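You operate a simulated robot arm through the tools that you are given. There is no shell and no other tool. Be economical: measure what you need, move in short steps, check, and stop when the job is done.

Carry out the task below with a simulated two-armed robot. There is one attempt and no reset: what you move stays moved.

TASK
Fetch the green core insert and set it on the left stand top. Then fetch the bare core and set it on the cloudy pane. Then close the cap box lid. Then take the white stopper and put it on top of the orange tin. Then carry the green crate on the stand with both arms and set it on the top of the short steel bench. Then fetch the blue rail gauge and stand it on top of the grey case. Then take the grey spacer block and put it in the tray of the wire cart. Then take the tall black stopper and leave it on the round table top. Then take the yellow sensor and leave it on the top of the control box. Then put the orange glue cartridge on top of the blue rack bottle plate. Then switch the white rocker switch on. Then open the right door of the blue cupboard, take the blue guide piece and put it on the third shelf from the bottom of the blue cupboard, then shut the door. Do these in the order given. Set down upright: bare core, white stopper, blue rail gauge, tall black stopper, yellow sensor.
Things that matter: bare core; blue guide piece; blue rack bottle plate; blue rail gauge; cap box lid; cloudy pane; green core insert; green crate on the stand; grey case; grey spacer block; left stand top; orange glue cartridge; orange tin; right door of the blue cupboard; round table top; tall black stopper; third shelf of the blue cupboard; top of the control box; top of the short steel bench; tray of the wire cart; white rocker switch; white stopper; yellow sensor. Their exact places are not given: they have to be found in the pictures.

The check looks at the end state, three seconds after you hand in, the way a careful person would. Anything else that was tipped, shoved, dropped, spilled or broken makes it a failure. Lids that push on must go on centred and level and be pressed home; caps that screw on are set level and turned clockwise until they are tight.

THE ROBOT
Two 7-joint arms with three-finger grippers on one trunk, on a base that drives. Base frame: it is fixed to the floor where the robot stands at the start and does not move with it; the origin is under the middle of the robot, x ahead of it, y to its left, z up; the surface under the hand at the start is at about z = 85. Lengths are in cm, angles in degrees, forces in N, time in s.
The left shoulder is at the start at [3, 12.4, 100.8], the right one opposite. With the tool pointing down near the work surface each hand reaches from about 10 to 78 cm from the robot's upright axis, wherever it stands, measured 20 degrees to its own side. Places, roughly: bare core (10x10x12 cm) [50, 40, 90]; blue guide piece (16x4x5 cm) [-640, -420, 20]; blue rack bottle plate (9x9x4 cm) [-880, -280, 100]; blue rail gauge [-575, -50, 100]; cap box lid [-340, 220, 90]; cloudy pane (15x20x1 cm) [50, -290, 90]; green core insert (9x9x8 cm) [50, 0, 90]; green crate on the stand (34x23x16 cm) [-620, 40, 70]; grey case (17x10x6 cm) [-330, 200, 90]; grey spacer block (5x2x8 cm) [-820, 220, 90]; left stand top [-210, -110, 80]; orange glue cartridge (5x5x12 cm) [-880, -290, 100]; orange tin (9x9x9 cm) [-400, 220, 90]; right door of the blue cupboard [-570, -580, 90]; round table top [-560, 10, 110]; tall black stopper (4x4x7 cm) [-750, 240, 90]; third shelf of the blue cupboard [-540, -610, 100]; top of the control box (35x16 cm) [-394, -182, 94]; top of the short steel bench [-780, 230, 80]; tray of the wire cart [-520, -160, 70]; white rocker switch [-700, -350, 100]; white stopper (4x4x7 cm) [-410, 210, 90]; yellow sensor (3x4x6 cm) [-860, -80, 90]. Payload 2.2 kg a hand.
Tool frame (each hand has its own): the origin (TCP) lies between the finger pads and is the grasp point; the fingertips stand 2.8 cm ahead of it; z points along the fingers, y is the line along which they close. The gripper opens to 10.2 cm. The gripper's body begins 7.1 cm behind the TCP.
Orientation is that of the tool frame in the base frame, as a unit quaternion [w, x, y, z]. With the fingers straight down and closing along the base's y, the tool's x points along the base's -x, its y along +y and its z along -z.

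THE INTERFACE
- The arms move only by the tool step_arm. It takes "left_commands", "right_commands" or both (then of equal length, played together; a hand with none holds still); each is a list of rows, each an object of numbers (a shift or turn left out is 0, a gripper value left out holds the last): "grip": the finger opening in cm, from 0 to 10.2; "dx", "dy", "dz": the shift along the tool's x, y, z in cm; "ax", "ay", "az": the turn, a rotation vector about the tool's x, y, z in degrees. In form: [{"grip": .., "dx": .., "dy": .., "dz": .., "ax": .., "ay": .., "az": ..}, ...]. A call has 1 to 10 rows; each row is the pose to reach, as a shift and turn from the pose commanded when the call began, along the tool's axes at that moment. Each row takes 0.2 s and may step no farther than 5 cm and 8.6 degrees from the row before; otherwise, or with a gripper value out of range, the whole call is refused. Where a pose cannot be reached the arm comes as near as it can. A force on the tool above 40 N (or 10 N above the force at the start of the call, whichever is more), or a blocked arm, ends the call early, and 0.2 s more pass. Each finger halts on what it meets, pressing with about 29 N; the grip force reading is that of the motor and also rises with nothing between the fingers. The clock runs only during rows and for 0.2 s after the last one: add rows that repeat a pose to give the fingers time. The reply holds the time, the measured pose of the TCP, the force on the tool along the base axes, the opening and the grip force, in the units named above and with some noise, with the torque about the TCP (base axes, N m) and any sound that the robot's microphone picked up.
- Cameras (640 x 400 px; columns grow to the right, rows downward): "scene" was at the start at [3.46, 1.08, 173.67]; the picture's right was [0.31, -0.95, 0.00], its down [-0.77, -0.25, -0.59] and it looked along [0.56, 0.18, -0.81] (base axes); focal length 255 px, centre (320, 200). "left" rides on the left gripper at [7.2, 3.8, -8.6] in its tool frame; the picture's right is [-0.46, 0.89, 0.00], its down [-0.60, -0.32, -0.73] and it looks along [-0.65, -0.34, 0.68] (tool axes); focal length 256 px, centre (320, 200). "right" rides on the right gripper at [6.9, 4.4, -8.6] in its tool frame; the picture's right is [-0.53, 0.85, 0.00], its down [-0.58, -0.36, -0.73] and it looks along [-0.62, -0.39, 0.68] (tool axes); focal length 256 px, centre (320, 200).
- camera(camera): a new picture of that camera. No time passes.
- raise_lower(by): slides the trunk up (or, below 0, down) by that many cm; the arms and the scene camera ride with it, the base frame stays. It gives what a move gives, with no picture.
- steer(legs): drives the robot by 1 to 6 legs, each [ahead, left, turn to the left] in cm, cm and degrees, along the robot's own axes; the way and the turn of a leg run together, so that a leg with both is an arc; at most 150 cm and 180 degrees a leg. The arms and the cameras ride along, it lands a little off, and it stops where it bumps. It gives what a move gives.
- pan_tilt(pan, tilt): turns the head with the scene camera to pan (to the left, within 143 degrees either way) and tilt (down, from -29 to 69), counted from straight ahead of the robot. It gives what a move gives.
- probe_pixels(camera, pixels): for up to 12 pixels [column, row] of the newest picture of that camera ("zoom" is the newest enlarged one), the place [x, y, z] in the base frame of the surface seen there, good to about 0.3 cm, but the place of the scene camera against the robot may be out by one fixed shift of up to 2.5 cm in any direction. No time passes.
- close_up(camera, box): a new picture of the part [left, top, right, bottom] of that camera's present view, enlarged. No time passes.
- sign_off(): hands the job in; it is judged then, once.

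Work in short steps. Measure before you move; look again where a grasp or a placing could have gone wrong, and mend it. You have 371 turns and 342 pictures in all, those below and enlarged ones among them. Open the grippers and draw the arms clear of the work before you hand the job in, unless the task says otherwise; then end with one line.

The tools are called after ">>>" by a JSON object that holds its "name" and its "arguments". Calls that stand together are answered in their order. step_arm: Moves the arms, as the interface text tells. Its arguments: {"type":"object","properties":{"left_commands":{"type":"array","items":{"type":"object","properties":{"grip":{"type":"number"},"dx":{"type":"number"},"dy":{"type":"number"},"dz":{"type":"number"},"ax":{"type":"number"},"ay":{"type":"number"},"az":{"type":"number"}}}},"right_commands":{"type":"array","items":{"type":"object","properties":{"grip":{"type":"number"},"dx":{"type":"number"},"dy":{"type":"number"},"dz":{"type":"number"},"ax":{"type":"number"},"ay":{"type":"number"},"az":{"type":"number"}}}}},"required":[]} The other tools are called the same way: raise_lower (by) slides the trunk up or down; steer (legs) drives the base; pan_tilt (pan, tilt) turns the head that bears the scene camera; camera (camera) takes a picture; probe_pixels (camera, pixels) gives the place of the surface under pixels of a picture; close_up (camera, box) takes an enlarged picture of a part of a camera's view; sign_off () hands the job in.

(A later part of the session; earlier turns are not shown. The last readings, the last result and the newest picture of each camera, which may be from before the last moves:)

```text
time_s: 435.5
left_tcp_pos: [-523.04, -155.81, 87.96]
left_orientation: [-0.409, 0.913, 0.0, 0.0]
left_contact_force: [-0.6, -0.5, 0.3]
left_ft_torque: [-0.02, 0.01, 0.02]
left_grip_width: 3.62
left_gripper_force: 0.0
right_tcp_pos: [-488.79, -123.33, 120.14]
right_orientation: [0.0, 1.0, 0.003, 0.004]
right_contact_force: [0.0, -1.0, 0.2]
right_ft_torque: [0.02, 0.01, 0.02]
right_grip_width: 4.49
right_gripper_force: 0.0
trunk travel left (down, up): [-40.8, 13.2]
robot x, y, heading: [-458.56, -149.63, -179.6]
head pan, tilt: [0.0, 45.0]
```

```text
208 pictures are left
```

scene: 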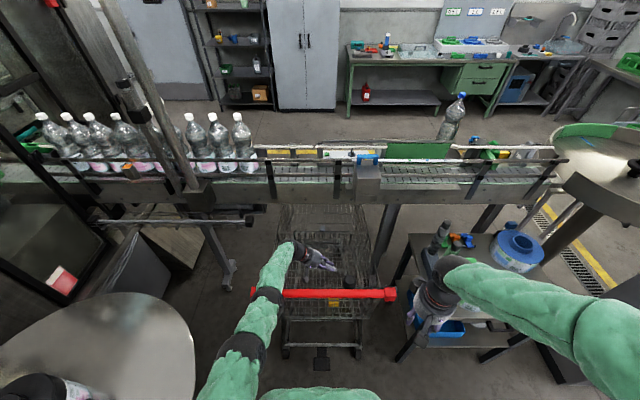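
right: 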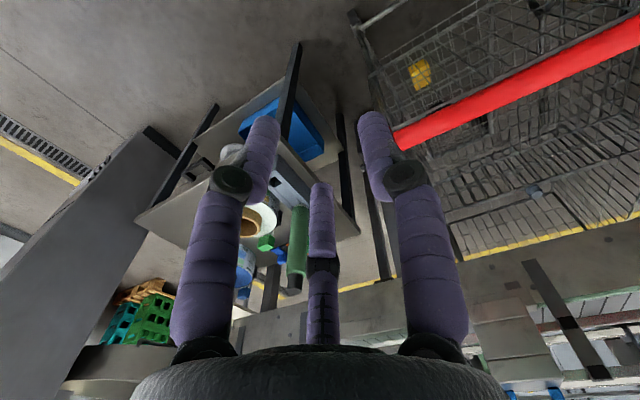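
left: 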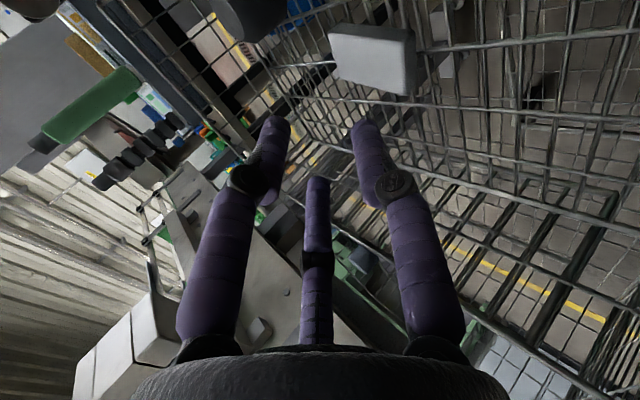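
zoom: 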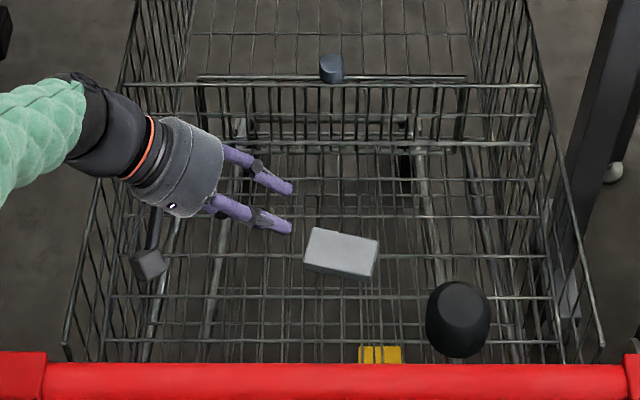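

The block lies flat on the tray. I raise the hand straight up, untilt it, and raise the trunk back.

>>> {"name": "step_arm", "arguments": {"left_commands": [{"dy": -3.36, "dz": -2.99}, {"dy": -6.72, "dz": -5.98}, {"dy": -10.1, "dz": -8.98}, {"dy": -13.4, "dz": -11.97}, {"dy": -16.8, "dz": -14.96}, {"dy": -20.2, "dz": -17.95}, {"dy": -23.5, "dz": -20.95}, {"dy": -26, "dz": -23.2}, {"dy": -26, "dz": -23.2, "ax": -8}, {"dy": -26, "dz": -23.2, "ax": -16}]}}

>>> {"name": "step_arm", "arguments": {"left_commands": [{"ax": -8, "dx": 3}, {"ax": -16, "dx": 6}, {"ax": -24, "dx": 9}, {"ax": -32, "dx": 12}, {"ax": -32.2, "dx": 16}, {"ax": -32.2, "dx": 20}, {"ax": -32.2, "dx": 24}, {"ax": -32.2, "dx": 28}]}}

>>> {"name": "camera", "arguments": {"camera": "scene"}}

```text
time_s: 437.7
left_tcp_pos: [-523.01, -155.73, 122.96]
left_orientation: [-0.277, 0.961, 0.001, 0.0]
left_contact_force: [0.8, -0.3, -0.7]
left_ft_torque: [-0.01, -0.03, 0.0]
left_grip_width: 3.59
left_gripper_force: 0.0
right_tcp_pos: [-488.85, -123.3, 120.14]
right_orientation: [0.0, 1.0, 0.003, 0.004]
right_contact_force: [-0.1, 0.5, -0.1]
right_ft_torque: [0.0, 0.01, 0.0]
right_grip_width: 4.51
right_gripper_force: 0.1
trunk travel left (down, up): [-40.8, 13.2]
robot x, y, heading: [-458.39, -149.7, -179.7]
head pan, tilt: [0.0, 45.0]
```

```text
time_s: 439.5
left_tcp_pos: [-494.75, -155.7, 122.85]
left_orientation: [-0.001, 1.0, 0.0, -0.001]
left_contact_force: [0.3, -0.8, -0.5]
left_ft_torque: [-0.01, 0.05, 0.01]
left_grip_width: 3.58
left_gripper_force: 0.0
right_tcp_pos: [-488.76, -123.36, 120.19]
right_orientation: [-0.001, 1.0, 0.003, 0.004]
right_contact_force: [0.7, 0.5, -0.3]
right_ft_torque: [0.03, 0.03, -0.03]
right_grip_width: 4.51
right_gripper_force: 0.0
trunk travel left (down, up): [-40.8, 13.2]
robot x, y, heading: [-458.8, -149.62, -179.6]
head pan, tilt: [0.0, 45.0]
```

```text
207 pictures are left
```

scene: 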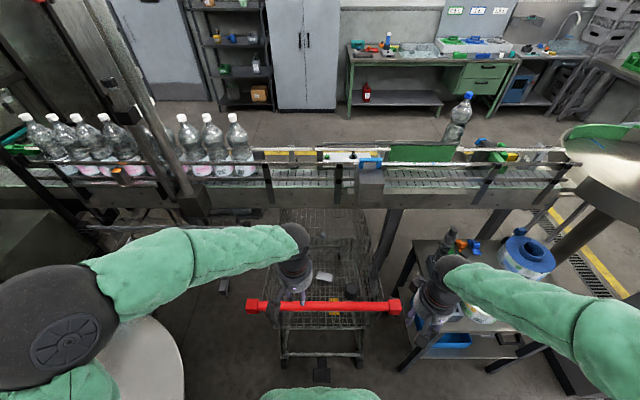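

I drive back around the pillar toward the steel bench.

>>> {"name": "steer", "arguments": {"legs": [[0, -88, -0.4], [-58, 0, 0], [0, -150, 0], [0, -6, 0]]}}

>>> {"name": "steer", "arguments": {"legs": [[150, 0, 0], [150, 0, 0], [45, 0, 0], [0, 0, -90]]}}

```text
time_s: 454.6
left_tcp_pos: [-437.22, 88.64, 122.86]
left_orientation: [0.003, 1.0, -0.003, 0.0]
left_contact_force: [-0.7, 1.6, 0.0]
left_ft_torque: [-0.1, -0.03, 0.01]
left_grip_width: 3.61
left_gripper_force: 0.1
right_tcp_pos: [-431.14, 121.04, 120.07]
right_orientation: [0.002, 1.0, 0.0, 0.005]
right_contact_force: [-0.4, 2.1, 0.0]
right_ft_torque: [-0.13, 0.0, -0.02]
right_grip_width: 4.47
right_gripper_force: 0.1
trunk travel left (down, up): [-40.8, 13.2]
robot x, y, heading: [-401.01, 94.06, -180.0]
head pan, tilt: [0.0, 45.0]
```

```text
time_s: 475.1
left_tcp_pos: [-749.75, 132.72, 122.75]
left_orientation: [-0.001, -0.702, 0.713, 0.001]
left_contact_force: [0.1, -0.3, 0.4]
left_ft_torque: [0.03, 0.0, -0.04]
left_grip_width: 3.62
left_gripper_force: 0.0
right_tcp_pos: [-717.52, 126.12, 120.24]
right_orientation: [-0.003, -0.703, 0.711, -0.003]
right_contact_force: [0.0, -0.3, 0.1]
right_ft_torque: [0.0, 0.04, 0.03]
right_grip_width: 4.49
right_gripper_force: 0.1
trunk travel left (down, up): [-40.8, 13.2]
robot x, y, heading: [-744.3, 96.35, 89.2]
head pan, tilt: [0.0, 45.0]
```

I shift left 22, ahead 69 and look with the right camera.

>>> {"name": "steer", "arguments": {"legs": [[0, 22, 0.8], [69, 0, 0]]}}

>>> {"name": "camera", "arguments": {"camera": "right"}}

```text
time_s: 480.2
left_tcp_pos: [-772.24, 201.67, 122.96]
left_orientation: [0.0, -0.705, 0.709, -0.001]
left_contact_force: [0.3, 0.5, -0.2]
left_ft_torque: [0.0, -0.02, -0.01]
left_grip_width: 3.6
left_gripper_force: 0.1
right_tcp_pos: [-739.79, 195.4, 120.08]
right_orientation: [-0.004, -0.706, 0.708, -0.003]
right_contact_force: [0.2, 1.0, 0.3]
right_ft_torque: [0.0, 0.0, 0.01]
right_grip_width: 4.48
right_gripper_force: 0.1
trunk travel left (down, up): [-40.8, 13.2]
robot x, y, heading: [-766.59, 165.37, 89.9]
head pan, tilt: [0.0, 45.0]
```

```text
206 pictures are left
```

right: 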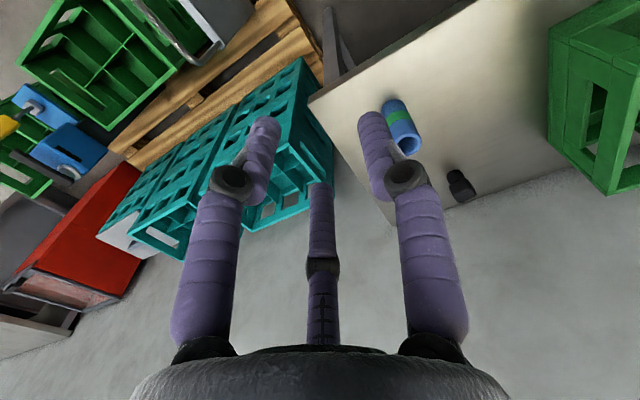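

The black stopper is at (460,185). I zoom and probe.

>>> {"name": "close_up", "arguments": {"camera": "right", "box": [360, 80, 540, 230]}}

>>> {"name": "probe_pixels", "arguments": {"camera": "right", "pixels": [[455, 175], [462, 188], [450, 185], [472, 190], [463, 199], [395, 105], [410, 148], [500, 170], [440, 240]]}}

```text
2.67 times, centred on (450, 155) of right
```

zoom: 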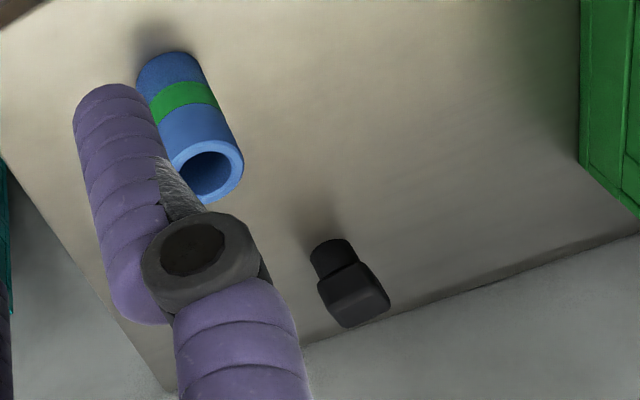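

```text
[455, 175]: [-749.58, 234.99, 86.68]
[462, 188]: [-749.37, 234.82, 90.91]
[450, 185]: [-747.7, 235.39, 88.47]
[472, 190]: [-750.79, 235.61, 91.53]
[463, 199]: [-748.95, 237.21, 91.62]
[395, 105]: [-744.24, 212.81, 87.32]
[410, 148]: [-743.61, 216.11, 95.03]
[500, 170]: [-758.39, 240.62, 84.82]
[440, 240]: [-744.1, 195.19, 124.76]
```

Stopper head ≈ (−749.5,236), top 91.6. I nudge 3 cm ahead and move the right hand above it.

>>> {"name": "steer", "arguments": {"legs": [[3, 0, 0]]}}

>>> {"name": "step_arm", "arguments": {"right_commands": [{"dx": -4.5, "dy": 1.2, "grip": 7}, {"dx": -9, "dy": 2.4}, {"dx": -13.5, "dy": 3.6}, {"dx": -18, "dy": 4.8}, {"dx": -22.5, "dy": 6}, {"dx": -27, "dy": 7.2}, {"dx": -31.5, "dy": 8.4}, {"dx": -35, "dy": 9.4}, {"dx": -37.3, "dy": 9.4, "dz": 4}, {"dx": -37.3, "dy": 9.4, "dz": 8}]}}

>>> {"name": "camera", "arguments": {"camera": "right"}}

```text
time_s: 481.1
left_tcp_pos: [-772.19, 204.5, 122.72]
left_orientation: [0.0, -0.705, 0.709, 0.001]
left_contact_force: [0.2, -0.4, 0.7]
left_ft_torque: [-0.01, 0.01, 0.02]
left_grip_width: 3.63
left_gripper_force: 0.1
right_tcp_pos: [-739.92, 198.12, 120.17]
right_orientation: [-0.003, -0.707, 0.708, -0.003]
right_contact_force: [-0.1, 0.0, 0.2]
right_ft_torque: [0.02, 0.06, -0.01]
right_grip_width: 4.53
right_gripper_force: 0.1
trunk travel left (down, up): [-40.8, 13.2]
robot x, y, heading: [-766.55, 168.86, 89.6]
head pan, tilt: [0.0, 45.0]
```

```text
time_s: 483.2
left_tcp_pos: [-772.24, 204.62, 122.72]
left_orientation: [-0.001, -0.705, 0.709, 0.001]
left_contact_force: [0.7, 0.5, 0.2]
left_ft_torque: [0.02, -0.02, -0.01]
left_grip_width: 3.6
left_gripper_force: 0.1
right_tcp_pos: [-749.35, 235.54, 111.88]
right_orientation: [-0.003, -0.706, 0.708, -0.003]
right_contact_force: [1.4, -0.5, 0.3]
right_ft_torque: [-0.03, 0.0, 0.01]
right_grip_width: 7.01
right_gripper_force: 0.1
trunk travel left (down, up): [-40.8, 13.2]
robot x, y, heading: [-766.35, 168.46, 89.8]
head pan, tilt: [0.0, 45.0]
```

```text
204 pictures are left
```

right: 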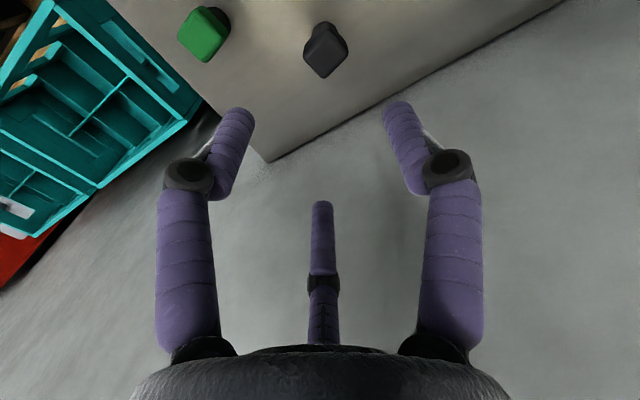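

>>> {"name": "close_up", "arguments": {"camera": "right", "box": [270, 0, 390, 100]}}

>>> {"name": "probe_pixels", "arguments": {"camera": "right", "pixels": [[305, 55], [327, 77], [346, 52], [326, 35], [326, 55], [275, 158], [330, 150], [400, 80]]}}

```text
4.00 times, centred on (330, 50) of right
```

zoom: 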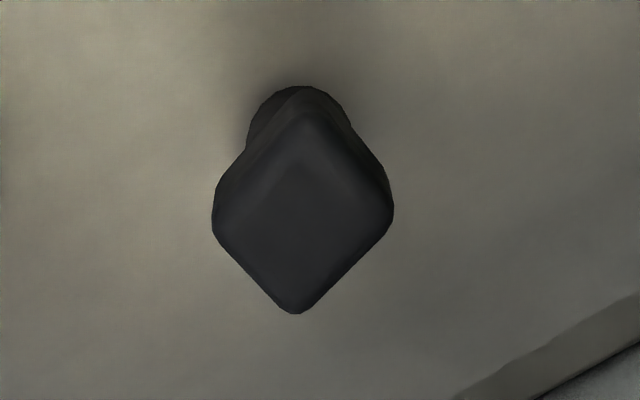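

```text
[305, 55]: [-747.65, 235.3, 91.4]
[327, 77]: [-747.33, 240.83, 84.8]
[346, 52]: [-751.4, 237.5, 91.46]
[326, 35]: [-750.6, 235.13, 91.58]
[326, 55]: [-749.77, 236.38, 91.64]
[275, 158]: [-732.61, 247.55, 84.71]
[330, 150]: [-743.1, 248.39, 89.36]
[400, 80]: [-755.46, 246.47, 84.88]
```

Stopper centre (−749.5,236.4), turned ~15°. I align (az −15), descend to 97 and check.

>>> {"name": "step_arm", "arguments": {"right_commands": [{"dx": -0.96, "dy": -0.35, "az": -8, "dz": 3}, {"dx": -0.96, "dy": -0.35, "az": -15, "dz": 6}, {"dx": -0.96, "dy": -0.35, "az": -15, "dz": 10}, {"dx": -0.96, "dy": -0.35, "az": -15, "dz": 14}, {"dx": -0.96, "dy": -0.35, "az": -15, "dz": 14}]}}

>>> {"name": "camera", "arguments": {"camera": "right"}}

```text
time_s: 484.4
left_tcp_pos: [-772.24, 204.44, 122.84]
left_orientation: [0.0, -0.705, 0.709, -0.001]
left_contact_force: [0.8, 0.0, 0.0]
left_ft_torque: [0.01, 0.0, 0.0]
left_grip_width: 3.6
left_gripper_force: 0.0
right_tcp_pos: [-749.05, 236.21, 97.81]
right_orientation: [0.003, 0.793, -0.609, 0.002]
right_contact_force: [-0.2, 0.3, 0.3]
right_ft_torque: [-0.02, -0.02, 0.01]
right_grip_width: 6.99
right_gripper_force: 0.1
trunk travel left (down, up): [-40.8, 13.2]
robot x, y, heading: [-766.27, 168.52, 89.9]
head pan, tilt: [0.0, 45.0]
```

```text
202 pictures are left
```

right: 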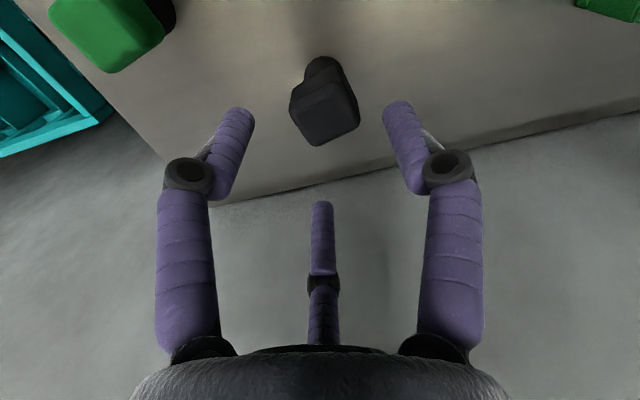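

Well centred. Down 6.8 cm and close; then lift.

>>> {"name": "step_arm", "arguments": {"right_commands": [{"dz": 3}, {"dz": 6}, {"dz": 6.8}, {"dz": 6.8, "grip": 4}, {"dz": 6.8, "grip": 1}, {"dz": 6.8}, {"dz": 6.8}, {"dz": 6.8}]}}

>>> {"name": "step_arm", "arguments": {"right_commands": [{"dz": -4}, {"dz": -8}, {"dz": -12}, {"dz": -16}, {"dz": -20}, {"dz": -24}, {"dz": -28}, {"dz": -28, "dx": 4}, {"dz": -28, "dx": 8}, {"dz": -28, "dx": 12}]}}

>>> {"name": "camera", "arguments": {"camera": "right"}}

```text
time_s: 486.2
left_tcp_pos: [-772.37, 204.54, 122.7]
left_orientation: [0.0, -0.704, 0.71, 0.0]
left_contact_force: [-1.1, 0.0, 1.1]
left_ft_torque: [0.01, 0.0, 0.0]
left_grip_width: 3.58
left_gripper_force: 0.1
right_tcp_pos: [-748.97, 236.27, 91.01]
right_orientation: [0.004, 0.793, -0.61, 0.002]
right_contact_force: [-0.3, 0.9, 0.9]
right_ft_torque: [0.05, 0.01, 0.04]
right_grip_width: 4.28
right_gripper_force: 28.5
trunk travel left (down, up): [-40.8, 13.2]
robot x, y, heading: [-766.57, 168.08, 89.8]
head pan, tilt: [0.0, 45.0]
```

```text
time_s: 488.4
left_tcp_pos: [-772.33, 204.36, 122.75]
left_orientation: [0.0, -0.704, 0.71, 0.002]
left_contact_force: [0.1, -0.3, -0.3]
left_ft_torque: [0.06, 0.0, 0.02]
left_grip_width: 3.59
left_gripper_force: 0.1
right_tcp_pos: [-745.73, 224.77, 119.23]
right_orientation: [0.003, 0.793, -0.61, 0.002]
right_contact_force: [-0.5, -1.2, -1.0]
right_ft_torque: [0.07, 0.02, 0.03]
right_grip_width: 4.24
right_gripper_force: 29.0
trunk travel left (down, up): [-40.8, 13.2]
robot x, y, heading: [-766.64, 168.2, 90.0]
head pan, tilt: [0.0, 45.0]
```

```text
201 pictures are left
```

right: 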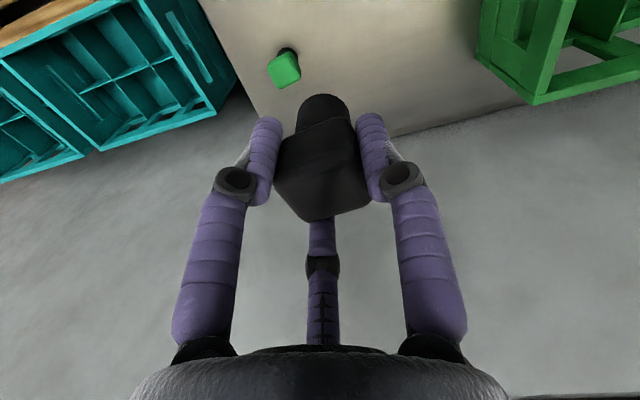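

Held. I retract, back off, turn to face −y and strafe to x≈−560 in front of the round table.

>>> {"name": "step_arm", "arguments": {"right_commands": [{"dx": 4}, {"dx": 8}, {"dx": 12}, {"dx": 16}, {"dx": 20}]}}

>>> {"name": "steer", "arguments": {"legs": [[-72, 0, 0], [0, 0, -180], [0, 150, 0], [0, 50, 0]]}}

>>> {"name": "pan_tilt", "arguments": {"pan": 0, "tilt": 45}}

>>> {"name": "camera", "arguments": {"camera": "scene"}}

```text
time_s: 489.6
left_tcp_pos: [-772.3, 204.54, 122.74]
left_orientation: [0.001, -0.705, 0.709, 0.0]
left_contact_force: [-1.4, -0.5, 0.6]
left_ft_torque: [0.01, 0.0, 0.0]
left_grip_width: 3.61
left_gripper_force: 0.2
right_tcp_pos: [-740.77, 205.42, 119.36]
right_orientation: [0.003, 0.793, -0.609, 0.003]
right_contact_force: [0.3, 0.9, 0.3]
right_ft_torque: [0.05, 0.02, 0.04]
right_grip_width: 4.22
right_gripper_force: 28.7
trunk travel left (down, up): [-40.8, 13.2]
robot x, y, heading: [-766.39, 167.95, 89.7]
head pan, tilt: [0.0, 45.0]
```

```text
time_s: 510.4
left_tcp_pos: [-559.23, 69.92, 122.68]
left_orientation: [-0.001, 0.692, 0.721, 0.0]
left_contact_force: [0.2, -0.1, -0.3]
left_ft_torque: [0.03, 0.03, 0.03]
left_grip_width: 3.59
left_gripper_force: 0.2
right_tcp_pos: [-590.73, 67.47, 119.43]
right_orientation: [-0.003, 0.59, 0.807, 0.003]
right_contact_force: [-0.4, -0.6, -0.6]
right_ft_torque: [0.02, 0.04, 0.01]
right_grip_width: 4.18
right_gripper_force: 23.9
trunk travel left (down, up): [-40.8, 13.2]
robot x, y, heading: [-566.82, 106.06, -87.3]
head pan, tilt: [0.0, 45.0]
```

```text
time_s: 511.0
left_tcp_pos: [-559.33, 69.92, 122.69]
left_orientation: [0.0, 0.693, 0.721, 0.001]
left_contact_force: [1.1, 0.0, 0.3]
left_ft_torque: [-0.02, -0.01, -0.03]
left_grip_width: 3.62
left_gripper_force: 0.1
right_tcp_pos: [-590.72, 67.41, 119.37]
right_orientation: [-0.004, 0.591, 0.807, 0.003]
right_contact_force: [0.7, -0.4, -0.5]
right_ft_torque: [-0.01, 0.03, -0.01]
right_grip_width: 4.19
right_gripper_force: 23.4
trunk travel left (down, up): [-40.8, 13.2]
robot x, y, heading: [-567.01, 105.83, -87.4]
head pan, tilt: [0.0, 45.0]
```

```text
200 pictures are left
```

scene: 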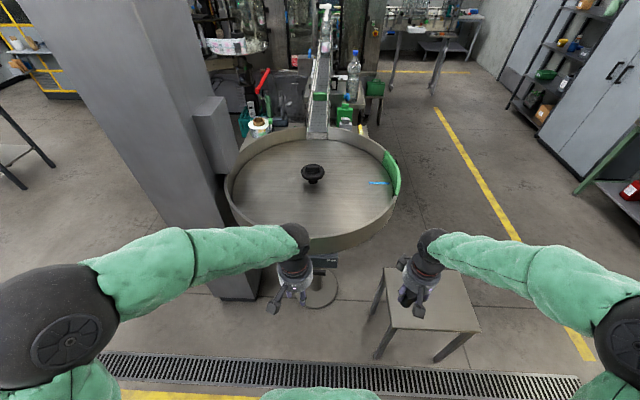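

I probe the round table surface and rim; and re-tighten the right grip.

>>> {"name": "probe_pixels", "arguments": {"camera": "scene", "pixels": [[312, 175], [312, 205], [340, 215], [280, 210], [325, 252], [325, 232], [230, 200], [395, 200], [350, 200], [330, 270]]}}

>>> {"name": "step_arm", "arguments": {"right_commands": [{"grip": 0}, {"grip": 0}]}}

>>> {"name": "close_up", "arguments": {"camera": "scene", "box": [210, 110, 430, 270]}}

```text
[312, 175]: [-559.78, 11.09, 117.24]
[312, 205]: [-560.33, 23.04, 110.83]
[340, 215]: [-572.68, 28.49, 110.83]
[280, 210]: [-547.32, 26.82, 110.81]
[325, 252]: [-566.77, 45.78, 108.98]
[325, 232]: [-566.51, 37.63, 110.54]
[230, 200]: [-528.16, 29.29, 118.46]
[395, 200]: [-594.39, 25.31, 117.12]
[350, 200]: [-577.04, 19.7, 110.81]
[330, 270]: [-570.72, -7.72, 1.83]
```

```text
time_s: 511.6
left_tcp_pos: [-559.37, 69.95, 122.72]
left_orientation: [-0.001, 0.693, 0.721, 0.0]
left_contact_force: [0.0, -0.8, -0.5]
left_ft_torque: [0.0, -0.03, 0.0]
left_grip_width: 3.61
left_gripper_force: 0.0
right_tcp_pos: [-590.71, 67.45, 119.44]
right_orientation: [-0.003, 0.591, 0.807, 0.002]
right_contact_force: [-0.4, 0.1, -1.8]
right_ft_torque: [0.01, 0.0, -0.02]
right_grip_width: 4.18
right_gripper_force: 29.2
trunk travel left (down, up): [-40.8, 13.2]
robot x, y, heading: [-567.03, 106.02, -87.4]
head pan, tilt: [0.0, 45.0]
```

```text
2.50 times, centred on (320, 190) of scene
```

zoom: 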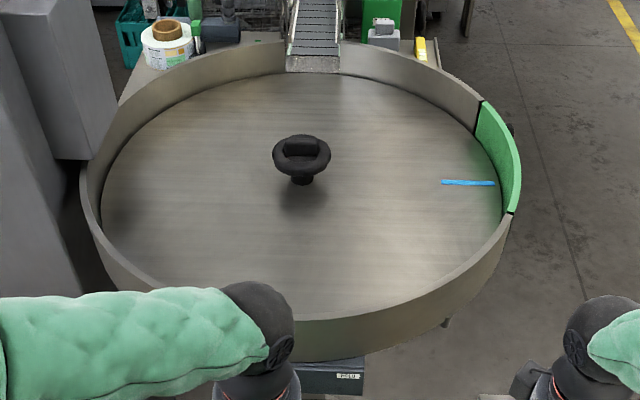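

Table surface z≈108.5, rim top ≈116. I raise the trunk 12, drive ahead 24 and then extend the right hand over the table.

>>> {"name": "raise_lower", "arguments": {"by": 12}}

>>> {"name": "steer", "arguments": {"legs": [[0, 5, -2.6], [24, 0, 0]]}}

>>> {"name": "camera", "arguments": {"camera": "right"}}

```text
time_s: 513.1
left_tcp_pos: [-559.43, 69.9, 134.78]
left_orientation: [0.0, 0.692, 0.722, 0.0]
left_contact_force: [-0.2, 1.0, 0.1]
left_ft_torque: [-0.01, 0.02, 0.01]
left_grip_width: 3.6
left_gripper_force: 0.0
right_tcp_pos: [-590.79, 67.51, 131.35]
right_orientation: [-0.003, 0.59, 0.807, 0.003]
right_contact_force: [0.0, 0.7, -1.2]
right_ft_torque: [0.0, -0.01, 0.0]
right_grip_width: 4.17
right_gripper_force: 28.7
trunk travel left (down, up): [-52.8, 1.2]
robot x, y, heading: [-566.88, 105.66, -87.4]
head pan, tilt: [0.0, 45.0]
```

```text
time_s: 515.4
left_tcp_pos: [-556.07, 45.85, 134.87]
left_orientation: [0.0, 0.71, 0.704, 0.0]
left_contact_force: [0.7, -0.1, 0.1]
left_ft_torque: [0.05, 0.04, 0.01]
left_grip_width: 3.6
left_gripper_force: 0.2
right_tcp_pos: [-587.55, 44.97, 131.58]
right_orientation: [-0.003, 0.61, 0.792, 0.004]
right_contact_force: [-0.7, -0.1, -0.6]
right_ft_torque: [0.02, 0.02, -0.01]
right_grip_width: 4.18
right_gripper_force: 28.7
trunk travel left (down, up): [-52.8, 1.2]
robot x, y, heading: [-562.37, 81.57, -90.2]
head pan, tilt: [0.0, 45.0]
```

```text
198 pictures are left
```

right: 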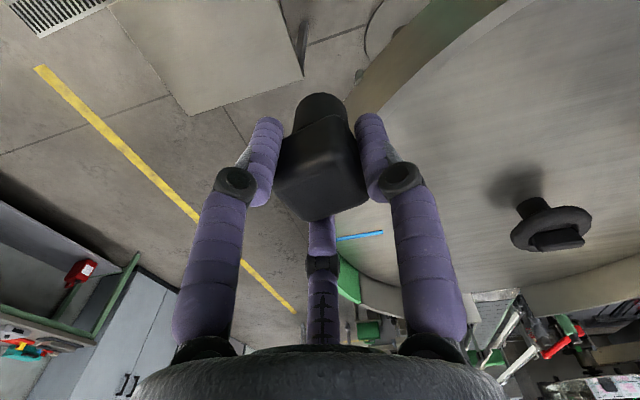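

>>> {"name": "probe_pixels", "arguments": {"camera": "right", "pixels": [[450, 130], [460, 200], [400, 75], [380, 85], [530, 205], [430, 180], [345, 262], [440, 20]]}}

```text
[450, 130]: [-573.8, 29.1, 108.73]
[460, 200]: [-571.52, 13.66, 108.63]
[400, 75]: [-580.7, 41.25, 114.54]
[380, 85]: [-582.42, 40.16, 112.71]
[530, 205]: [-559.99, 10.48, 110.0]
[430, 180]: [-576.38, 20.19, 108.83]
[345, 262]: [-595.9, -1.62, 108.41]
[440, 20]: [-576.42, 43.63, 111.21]
```

Table z 108.7. I move to (−574,24) and lower to ~1 cm above.

>>> {"name": "step_arm", "arguments": {"right_commands": [{"dx": -4, "dy": 1.3}, {"dx": -8, "dy": 2.6}, {"dx": -12, "dy": 3.9}, {"dx": -16, "dy": 5.2}, {"dx": -20, "dy": 6.5}, {"dx": -23.75, "dy": 7.7}, {"dx": -23.75, "dy": 7.7, "dz": 4.5}, {"dx": -23.75, "dy": 7.7, "dz": 9}, {"dx": -23.75, "dy": 7.7, "dz": 13}, {"dx": -23.75, "dy": 7.7, "dz": 15.5}]}}

>>> {"name": "camera", "arguments": {"camera": "right"}}

```text
time_s: 517.6
left_tcp_pos: [-556.16, 45.33, 134.75]
left_orientation: [-0.001, 0.71, 0.704, 0.002]
left_contact_force: [0.4, -0.8, 0.3]
left_ft_torque: [-0.02, 0.0, -0.01]
left_grip_width: 3.61
left_gripper_force: 0.0
right_tcp_pos: [-574.17, 23.69, 115.58]
right_orientation: [-0.003, 0.61, 0.793, 0.005]
right_contact_force: [0.7, 0.2, -1.2]
right_ft_torque: [0.01, -0.01, 0.02]
right_grip_width: 4.18
right_gripper_force: 28.8
trunk travel left (down, up): [-52.8, 1.2]
robot x, y, heading: [-561.94, 82.42, -90.2]
head pan, tilt: [0.0, 45.0]
```

```text
197 pictures are left
```

right: 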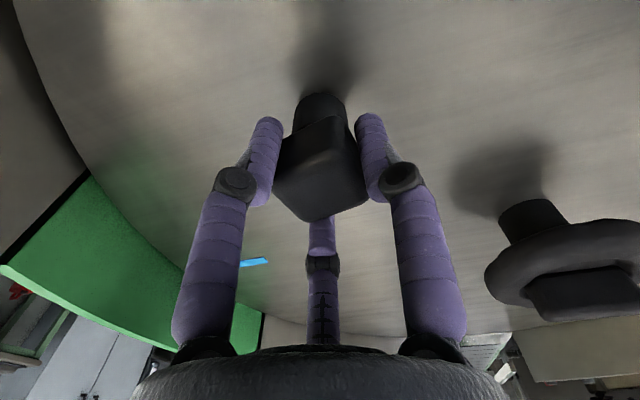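

I lower to contact.

>>> {"name": "step_arm", "arguments": {"right_commands": [{"dz": 0.5}, {"dz": 0.9}, {"dz": 1.2}, {"dz": 1.4}]}}

```text
time_s: 518.6
left_tcp_pos: [-556.01, 45.68, 134.86]
left_orientation: [-0.001, 0.711, 0.704, 0.0]
left_contact_force: [-1.0, 0.4, -0.1]
left_ft_torque: [-0.03, -0.01, 0.05]
left_grip_width: 3.61
left_gripper_force: 0.2
right_tcp_pos: [-574.1, 23.6, 114.57]
right_orientation: [-0.001, 0.61, 0.792, 0.001]
right_contact_force: [-2.3, 0.9, 30.3]
right_ft_torque: [-0.14, 0.32, -0.05]
right_grip_width: 4.23
right_gripper_force: 29.2
trunk travel left (down, up): [-52.8, 1.2]
robot x, y, heading: [-562.02, 81.99, -90.0]
head pan, tilt: [0.0, 45.0]
```

Seated at 114.6. I relax, release, and rise.

>>> {"name": "step_arm", "arguments": {"right_commands": [{"dz": -0.3}, {"dz": -0.3}, {"dz": -0.3, "grip": 7}, {"dz": -0.3}, {"dz": -0.3}, {"dz": -4}, {"dz": -8}, {"dz": -12}, {"dz": -16}, {"dz": -16}]}}

>>> {"name": "camera", "arguments": {"camera": "right"}}

```text
time_s: 520.8
left_tcp_pos: [-556.07, 45.34, 134.72]
left_orientation: [-0.001, 0.71, 0.705, 0.001]
left_contact_force: [0.8, -0.3, -0.2]
left_ft_torque: [0.02, -0.01, -0.01]
left_grip_width: 3.62
left_gripper_force: 0.2
right_tcp_pos: [-574.15, 23.41, 130.15]
right_orientation: [-0.004, 0.61, 0.793, 0.005]
right_contact_force: [0.4, 0.0, -0.2]
right_ft_torque: [-0.01, -0.02, 0.03]
right_grip_width: 7.01
right_gripper_force: 0.1
trunk travel left (down, up): [-52.8, 1.2]
robot x, y, heading: [-561.64, 82.1, -89.9]
head pan, tilt: [0.0, 45.0]
```

```text
196 pictures are left
```

right: 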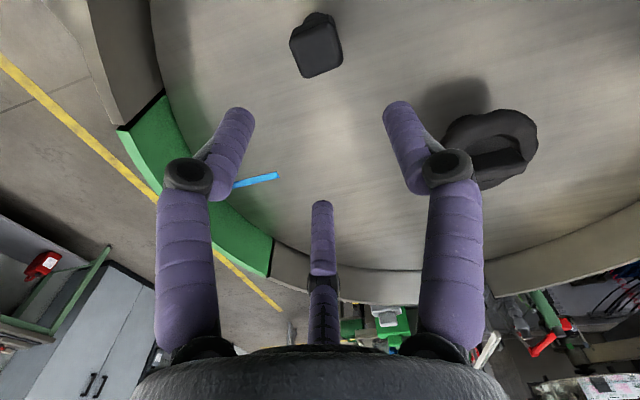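

The tall black stopper stands on the round table. I retract, and drive to the green bench for the yellow sensor.

>>> {"name": "step_arm", "arguments": {"right_commands": [{"dz": -3}, {"dz": -3, "dx": 4, "az": 3}, {"dz": -3, "dx": 8, "az": 6}, {"dz": -3, "dx": 12, "az": 9}, {"dz": -3, "dx": 16, "az": 12}, {"dz": -3, "dx": 20, "az": 15}]}}

>>> {"name": "steer", "arguments": {"legs": [[-25, 0, 0], [0, -140, 0], [0, 0, -90], [0, 100, 0], [0, 85, 0]]}}

>>> {"name": "pan_tilt", "arguments": {"pan": 0, "tilt": 35}}

>>> {"name": "camera", "arguments": {"camera": "scene"}}

```text
time_s: 522.2
left_tcp_pos: [-555.92, 45.62, 134.79]
left_orientation: [0.0, 0.709, 0.705, 0.001]
left_contact_force: [-0.3, -0.4, 0.6]
left_ft_torque: [-0.01, 0.02, 0.0]
left_grip_width: 3.59
left_gripper_force: 0.0
right_tcp_pos: [-579.12, 42.99, 133.41]
right_orientation: [-0.004, 0.708, 0.706, 0.004]
right_contact_force: [0.7, 0.6, 0.0]
right_ft_torque: [-0.04, -0.02, 0.0]
right_grip_width: 7.01
right_gripper_force: 0.1
trunk travel left (down, up): [-52.8, 1.2]
robot x, y, heading: [-561.75, 82.09, -90.3]
head pan, tilt: [0.0, 45.0]
```

```text
time_s: 543.3
left_tcp_pos: [-738.24, -83.03, 134.65]
left_orientation: [0.0, 1.0, 0.006, 0.001]
left_contact_force: [-0.4, -0.2, 0.4]
left_ft_torque: [0.0, -0.02, 0.01]
left_grip_width: 3.6
left_gripper_force: 0.0
right_tcp_pos: [-741.3, -60.03, 133.28]
right_orientation: [0.0, 1.0, 0.009, 0.007]
right_contact_force: [-0.9, -0.1, -0.5]
right_ft_torque: [-0.01, 0.02, -0.02]
right_grip_width: 6.97
right_gripper_force: 0.0
trunk travel left (down, up): [-52.8, 1.2]
robot x, y, heading: [-701.65, -76.49, -179.1]
head pan, tilt: [0.0, 45.0]
```

```text
time_s: 544.0
left_tcp_pos: [-738.18, -83.27, 134.72]
left_orientation: [-0.001, 1.0, 0.005, 0.002]
left_contact_force: [-0.5, 0.0, 0.3]
left_ft_torque: [0.01, 0.0, -0.01]
left_grip_width: 3.61
left_gripper_force: 0.0
right_tcp_pos: [-741.14, -60.18, 133.19]
right_orientation: [0.0, 1.0, 0.008, 0.008]
right_contact_force: [0.1, 0.1, 0.3]
right_ft_torque: [0.0, 0.0, -0.03]
right_grip_width: 6.99
right_gripper_force: 0.2
trunk travel left (down, up): [-52.8, 1.2]
robot x, y, heading: [-701.18, -76.86, -179.0]
head pan, tilt: [0.0, 35.0]
```

```text
195 pictures are left
```

scene: 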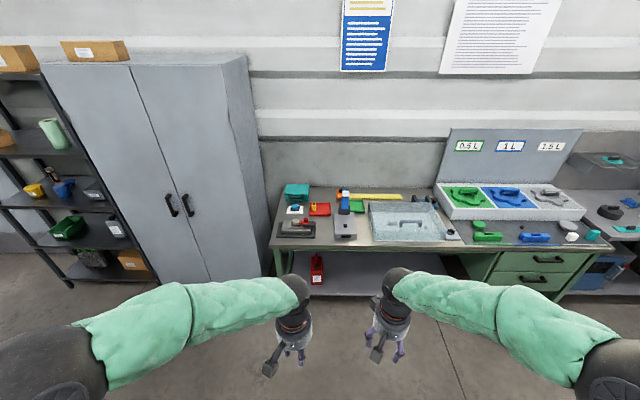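

The bench has coloured items around (310–360,210). I zoom to find the yellow sensor.

>>> {"name": "close_up", "arguments": {"camera": "scene", "box": [270, 170, 470, 280]}}

```text
3.20 times, centred on (370, 225) of scene
```

zoom: 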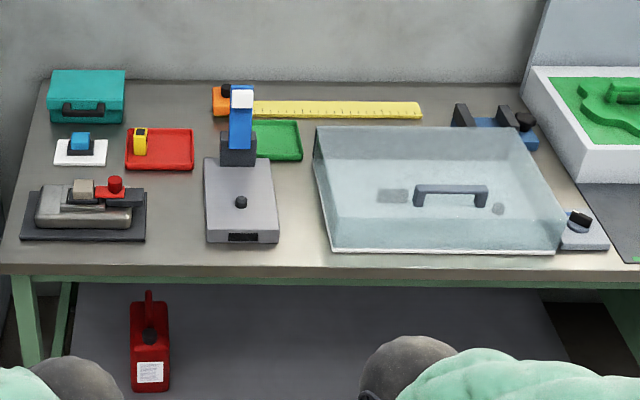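

The yellow sensor stands in the red tray at (140,140). I probe it.

>>> {"name": "probe_pixels", "arguments": {"camera": "zoom", "pixels": [[140, 132], [140, 148], [160, 160], [190, 135], [128, 165], [193, 168], [20, 265], [100, 112], [245, 130], [240, 200]]}}

>>> {"name": "raise_lower", "arguments": {"by": -10}}

>>> {"name": "steer", "arguments": {"legs": [[70, 18, -1]]}}

>>> {"name": "camera", "arguments": {"camera": "right"}}

>>> {"name": "camera", "arguments": {"camera": "left"}}

```text
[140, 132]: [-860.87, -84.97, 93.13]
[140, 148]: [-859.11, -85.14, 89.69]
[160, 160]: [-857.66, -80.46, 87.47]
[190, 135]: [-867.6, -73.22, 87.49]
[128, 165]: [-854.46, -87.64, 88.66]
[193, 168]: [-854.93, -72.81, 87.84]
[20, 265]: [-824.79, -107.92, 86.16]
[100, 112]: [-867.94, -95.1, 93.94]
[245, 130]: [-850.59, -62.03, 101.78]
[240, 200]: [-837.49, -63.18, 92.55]
```

```text
time_s: 545.4
left_tcp_pos: [-738.2, -83.19, 124.63]
left_orientation: [0.0, 1.0, 0.006, 0.002]
left_contact_force: [0.4, -0.1, 0.1]
left_ft_torque: [0.01, -0.01, 0.02]
left_grip_width: 3.61
left_gripper_force: 0.0
right_tcp_pos: [-741.26, -60.11, 123.31]
right_orientation: [-0.001, 1.0, 0.009, 0.006]
right_contact_force: [0.2, -0.5, 0.1]
right_ft_torque: [-0.01, -0.04, -0.01]
right_grip_width: 6.98
right_gripper_force: 0.1
trunk travel left (down, up): [-42.8, 11.2]
robot x, y, heading: [-701.63, -76.74, -179.1]
head pan, tilt: [0.0, 35.0]
```

```text
time_s: 549.3
left_tcp_pos: [-808.72, -101.16, 124.48]
left_orientation: [0.0, 1.0, -0.003, 0.003]
left_contact_force: [0.9, 0.4, -0.9]
left_ft_torque: [-0.03, 0.01, 0.01]
left_grip_width: 3.61
left_gripper_force: 0.1
right_tcp_pos: [-811.4, -78.13, 123.16]
right_orientation: [0.0, 1.0, 0.001, 0.008]
right_contact_force: [-0.7, 0.7, 0.0]
right_ft_torque: [-0.02, 0.01, -0.02]
right_grip_width: 6.99
right_gripper_force: 0.0
trunk travel left (down, up): [-42.8, 11.2]
robot x, y, heading: [-771.93, -95.15, -179.9]
head pan, tilt: [0.0, 35.0]
```

```text
193 pictures are left
```

right: 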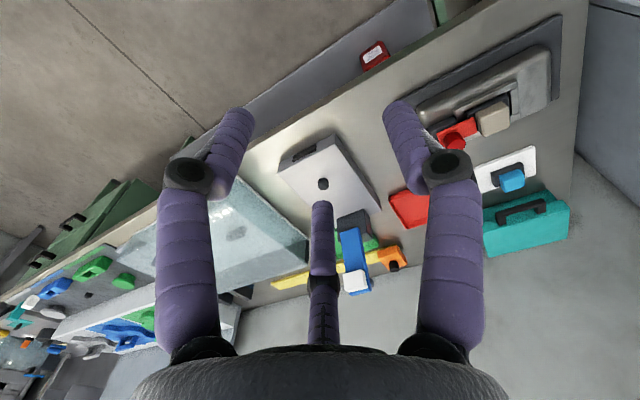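

```text
192 pictures are left
```

left: 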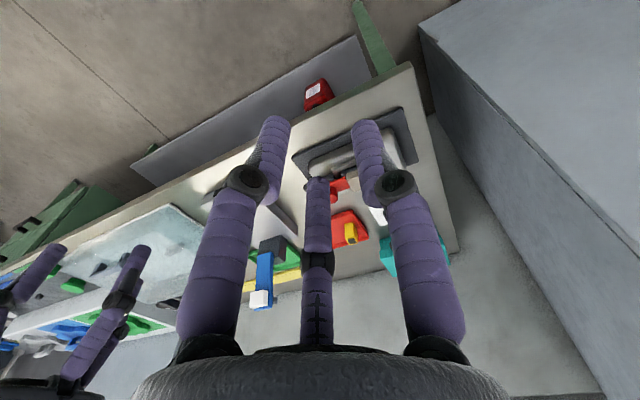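

The sensor shows at (350,232) in the left view. I pull the left hand back and drive 15 cm closer, and probe.

>>> {"name": "probe_pixels", "arguments": {"camera": "left", "pixels": [[348, 228], [351, 240], [355, 232], [340, 225], [372, 212], [425, 40], [450, 120], [330, 187]]}}

>>> {"name": "step_arm", "arguments": {"left_commands": [{"dx": 4}, {"dx": 8}, {"dx": 12}]}}

>>> {"name": "steer", "arguments": {"legs": [[15, 0, 0]]}}

>>> {"name": "camera", "arguments": {"camera": "right"}}

```text
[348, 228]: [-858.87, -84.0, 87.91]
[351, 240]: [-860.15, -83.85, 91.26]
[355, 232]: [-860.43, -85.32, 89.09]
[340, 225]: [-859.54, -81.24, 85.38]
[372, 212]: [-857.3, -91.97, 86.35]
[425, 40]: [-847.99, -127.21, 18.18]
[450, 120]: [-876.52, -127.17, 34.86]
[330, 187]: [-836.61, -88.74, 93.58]
```

```text
time_s: 550.1
left_tcp_pos: [-796.43, -101.27, 124.65]
left_orientation: [0.0, 1.0, -0.002, 0.001]
left_contact_force: [0.9, -0.2, -0.7]
left_ft_torque: [0.02, 0.05, 0.01]
left_grip_width: 3.61
left_gripper_force: 0.0
right_tcp_pos: [-811.16, -78.1, 123.37]
right_orientation: [-0.001, 1.0, 0.001, 0.006]
right_contact_force: [0.1, 0.3, -0.3]
right_ft_torque: [-0.04, 0.04, -0.04]
right_grip_width: 7.0
right_gripper_force: 0.0
trunk travel left (down, up): [-42.8, 11.2]
robot x, y, heading: [-772.33, -94.85, -180.0]
head pan, tilt: [0.0, 35.0]
```

```text
time_s: 551.5
left_tcp_pos: [-811.66, -101.22, 124.65]
left_orientation: [0.0, 1.0, -0.003, 0.002]
left_contact_force: [0.0, 0.8, -0.8]
left_ft_torque: [0.0, -0.03, -0.02]
left_grip_width: 3.58
left_gripper_force: 0.0
right_tcp_pos: [-826.43, -78.14, 123.24]
right_orientation: [0.0, 1.0, 0.001, 0.007]
right_contact_force: [-0.5, -0.6, -0.4]
right_ft_torque: [-0.02, 0.01, -0.02]
right_grip_width: 6.99
right_gripper_force: 0.1
trunk travel left (down, up): [-42.8, 11.2]
robot x, y, heading: [-786.66, -94.99, -180.0]
head pan, tilt: [0.0, 35.0]
```

```text
191 pictures are left
```

right: 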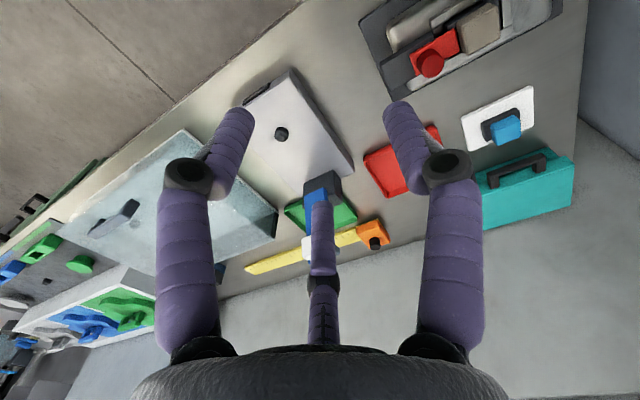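

I move the right hand toward the sensor for a clear view.

>>> {"name": "step_arm", "arguments": {"right_commands": [{"dx": -4.5, "dy": 1}, {"dx": -9, "dy": 2}, {"dx": -13.5, "dy": 3}, {"dx": -18, "dy": 4}, {"dx": -22, "dy": 5}, {"dx": -26, "dy": 6}, {"dx": -28, "dy": 6, "dz": 4}, {"dx": -28, "dy": 6, "dz": 8}, {"dx": -28, "dy": 6, "dz": 11}, {"dx": -28, "dy": 6, "dz": 11}]}}

>>> {"name": "camera", "arguments": {"camera": "right"}}

```text
time_s: 553.7
left_tcp_pos: [-811.52, -101.21, 124.65]
left_orientation: [0.0, 1.0, -0.003, 0.002]
left_contact_force: [0.5, -0.6, 0.6]
left_ft_torque: [-0.03, 0.01, 0.01]
left_grip_width: 3.6
left_gripper_force: 0.0
right_tcp_pos: [-854.2, -84.09, 111.86]
right_orientation: [0.0, 1.0, 0.001, 0.006]
right_contact_force: [0.3, 0.2, -0.2]
right_ft_torque: [-0.01, 0.01, -0.01]
right_grip_width: 7.03
right_gripper_force: 0.0
trunk travel left (down, up): [-42.8, 11.2]
robot x, y, heading: [-787.06, -94.99, -179.9]
head pan, tilt: [0.0, 35.0]
```

```text
190 pictures are left
```

right: 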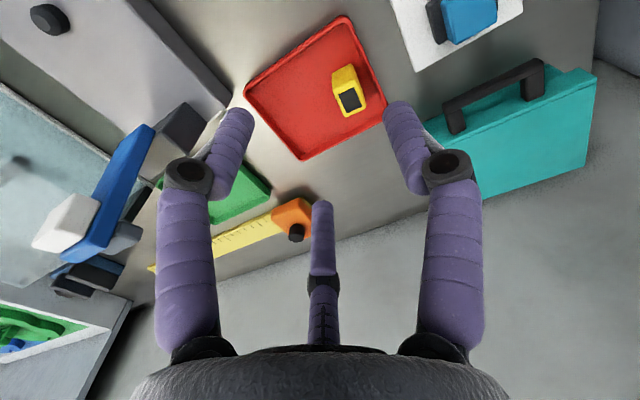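

>>> {"name": "close_up", "arguments": {"camera": "right", "box": [300, 40, 400, 130]}}

>>> {"name": "probe_pixels", "arguments": {"camera": "right", "pixels": [[350, 98], [339, 95], [362, 93], [346, 115], [336, 72], [353, 68], [362, 108], [320, 90], [160, 140], [60, 230], [545, 75]]}}

```text
4.44 times, centred on (350, 85) of right
```

zoom: 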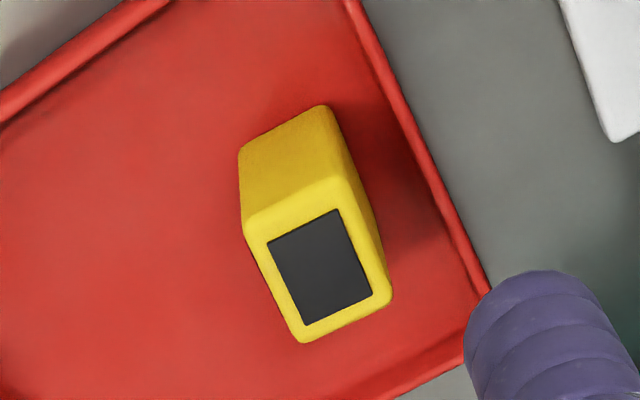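

```text
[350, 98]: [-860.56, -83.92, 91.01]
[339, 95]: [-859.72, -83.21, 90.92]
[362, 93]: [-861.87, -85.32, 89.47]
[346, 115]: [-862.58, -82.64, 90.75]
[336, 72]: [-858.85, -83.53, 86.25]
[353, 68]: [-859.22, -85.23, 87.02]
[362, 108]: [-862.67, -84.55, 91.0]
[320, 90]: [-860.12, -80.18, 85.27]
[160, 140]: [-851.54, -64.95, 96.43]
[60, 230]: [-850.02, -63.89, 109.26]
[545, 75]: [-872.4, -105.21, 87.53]
```

>>> {"name": "probe_pixels", "arguments": {"camera": "zoom", "pixels": [[248, 228], [338, 182], [388, 292], [302, 338], [318, 262], [345, 160], [245, 160]]}}

```text
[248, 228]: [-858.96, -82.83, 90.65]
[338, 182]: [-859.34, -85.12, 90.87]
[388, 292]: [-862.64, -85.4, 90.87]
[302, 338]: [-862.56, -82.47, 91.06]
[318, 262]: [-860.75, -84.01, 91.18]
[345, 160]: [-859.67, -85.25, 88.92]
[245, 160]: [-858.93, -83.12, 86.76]
```

Sensor: centre (−860.8,−83.95), 4×2.9, top 91.0. I go to (−860.8,−83.5), descend and grip at z 90.2.

>>> {"name": "step_arm", "arguments": {"right_commands": [{"dx": -4, "dy": -0.6}, {"dx": -6.6, "dy": -0.6, "dz": 3}, {"dx": -6.6, "dy": -0.6, "dz": 7}, {"dx": -6.6, "dy": -0.6, "dz": 11}, {"dx": -6.6, "dy": -0.6, "dz": 14}, {"dx": -6.6, "dy": -0.6, "dz": 14}]}}

>>> {"name": "camera", "arguments": {"camera": "right"}}

```text
time_s: 555.1
left_tcp_pos: [-811.68, -101.2, 124.68]
left_orientation: [0.0, 1.0, -0.002, 0.001]
left_contact_force: [0.5, -0.5, 0.6]
left_ft_torque: [0.04, 0.01, -0.01]
left_grip_width: 3.58
left_gripper_force: 0.0
right_tcp_pos: [-860.63, -83.65, 97.69]
right_orientation: [0.0, 1.0, 0.0, 0.006]
right_contact_force: [0.0, 0.4, 0.0]
right_ft_torque: [0.04, 0.01, 0.01]
right_grip_width: 6.95
right_gripper_force: 0.1
trunk travel left (down, up): [-42.8, 11.2]
robot x, y, heading: [-786.94, -94.83, -179.8]
head pan, tilt: [0.0, 35.0]
```

```text
188 pictures are left
```

right: 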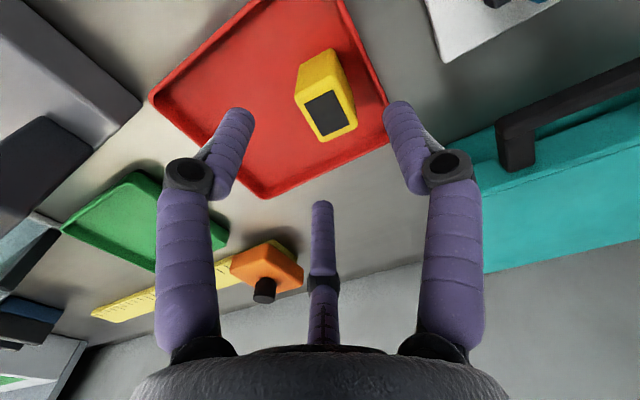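

Clear. Down 7.5 cm, close, lift.

>>> {"name": "step_arm", "arguments": {"right_commands": [{"dz": 3}, {"dz": 6}, {"dz": 7.5}, {"dz": 7.5, "grip": 4}, {"dz": 7.5, "grip": 0}, {"dz": 7.5}, {"dz": 7.5}, {"dz": 7.5}]}}

>>> {"name": "step_arm", "arguments": {"right_commands": [{"dz": -4}, {"dz": -8}, {"dz": -12}, {"dz": -16}, {"dz": -20}, {"dz": -24}, {"dz": -28}, {"dz": -30, "dx": 4}, {"dz": -30, "dx": 8}, {"dz": -30, "dx": 12}]}}

>>> {"name": "camera", "arguments": {"camera": "right"}}

```text
time_s: 556.9
left_tcp_pos: [-811.65, -101.22, 124.58]
left_orientation: [0.0, 1.0, -0.003, 0.002]
left_contact_force: [-0.2, 0.3, -0.2]
left_ft_torque: [-0.01, -0.01, -0.02]
left_grip_width: 3.61
left_gripper_force: 0.1
right_tcp_pos: [-858.88, -83.59, 90.86]
right_orientation: [0.0, 1.0, 0.001, 0.006]
right_contact_force: [-1.2, -0.2, 3.6]
right_ft_torque: [0.01, 0.03, -0.01]
right_grip_width: 3.79
right_gripper_force: 29.0
right hand out of reach, approached as far as the arm can: row 1, 2, 3, 4, 5, 6, 7, 8
trunk travel left (down, up): [-42.8, 11.2]
robot x, y, heading: [-786.65, -95.28, -180.1]
head pan, tilt: [0.0, 35.0]
```

```text
time_s: 559.1
left_tcp_pos: [-811.45, -101.28, 124.72]
left_orientation: [0.0, 1.0, -0.003, 0.001]
left_contact_force: [-0.2, 0.7, -0.4]
left_ft_torque: [0.01, 0.04, 0.0]
left_grip_width: 3.61
left_gripper_force: 0.0
right_tcp_pos: [-846.99, -83.7, 121.11]
right_orientation: [0.0, 1.0, 0.001, 0.005]
right_contact_force: [1.2, 0.0, -0.7]
right_ft_torque: [-0.04, 0.04, 0.03]
right_grip_width: 3.72
right_gripper_force: 28.9
trunk travel left (down, up): [-42.8, 11.2]
robot x, y, heading: [-786.7, -95.07, -180.1]
head pan, tilt: [0.0, 35.0]
```

```text
187 pictures are left
```

right: 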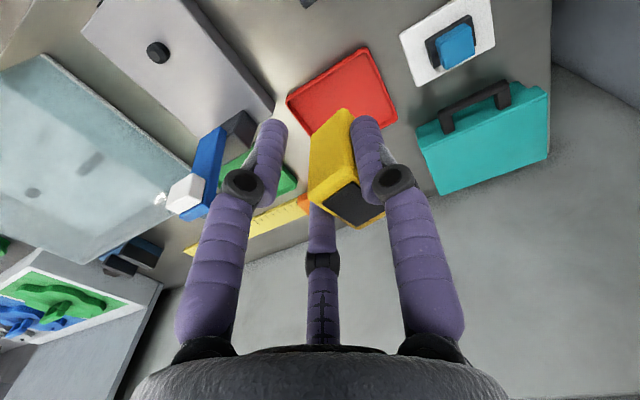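

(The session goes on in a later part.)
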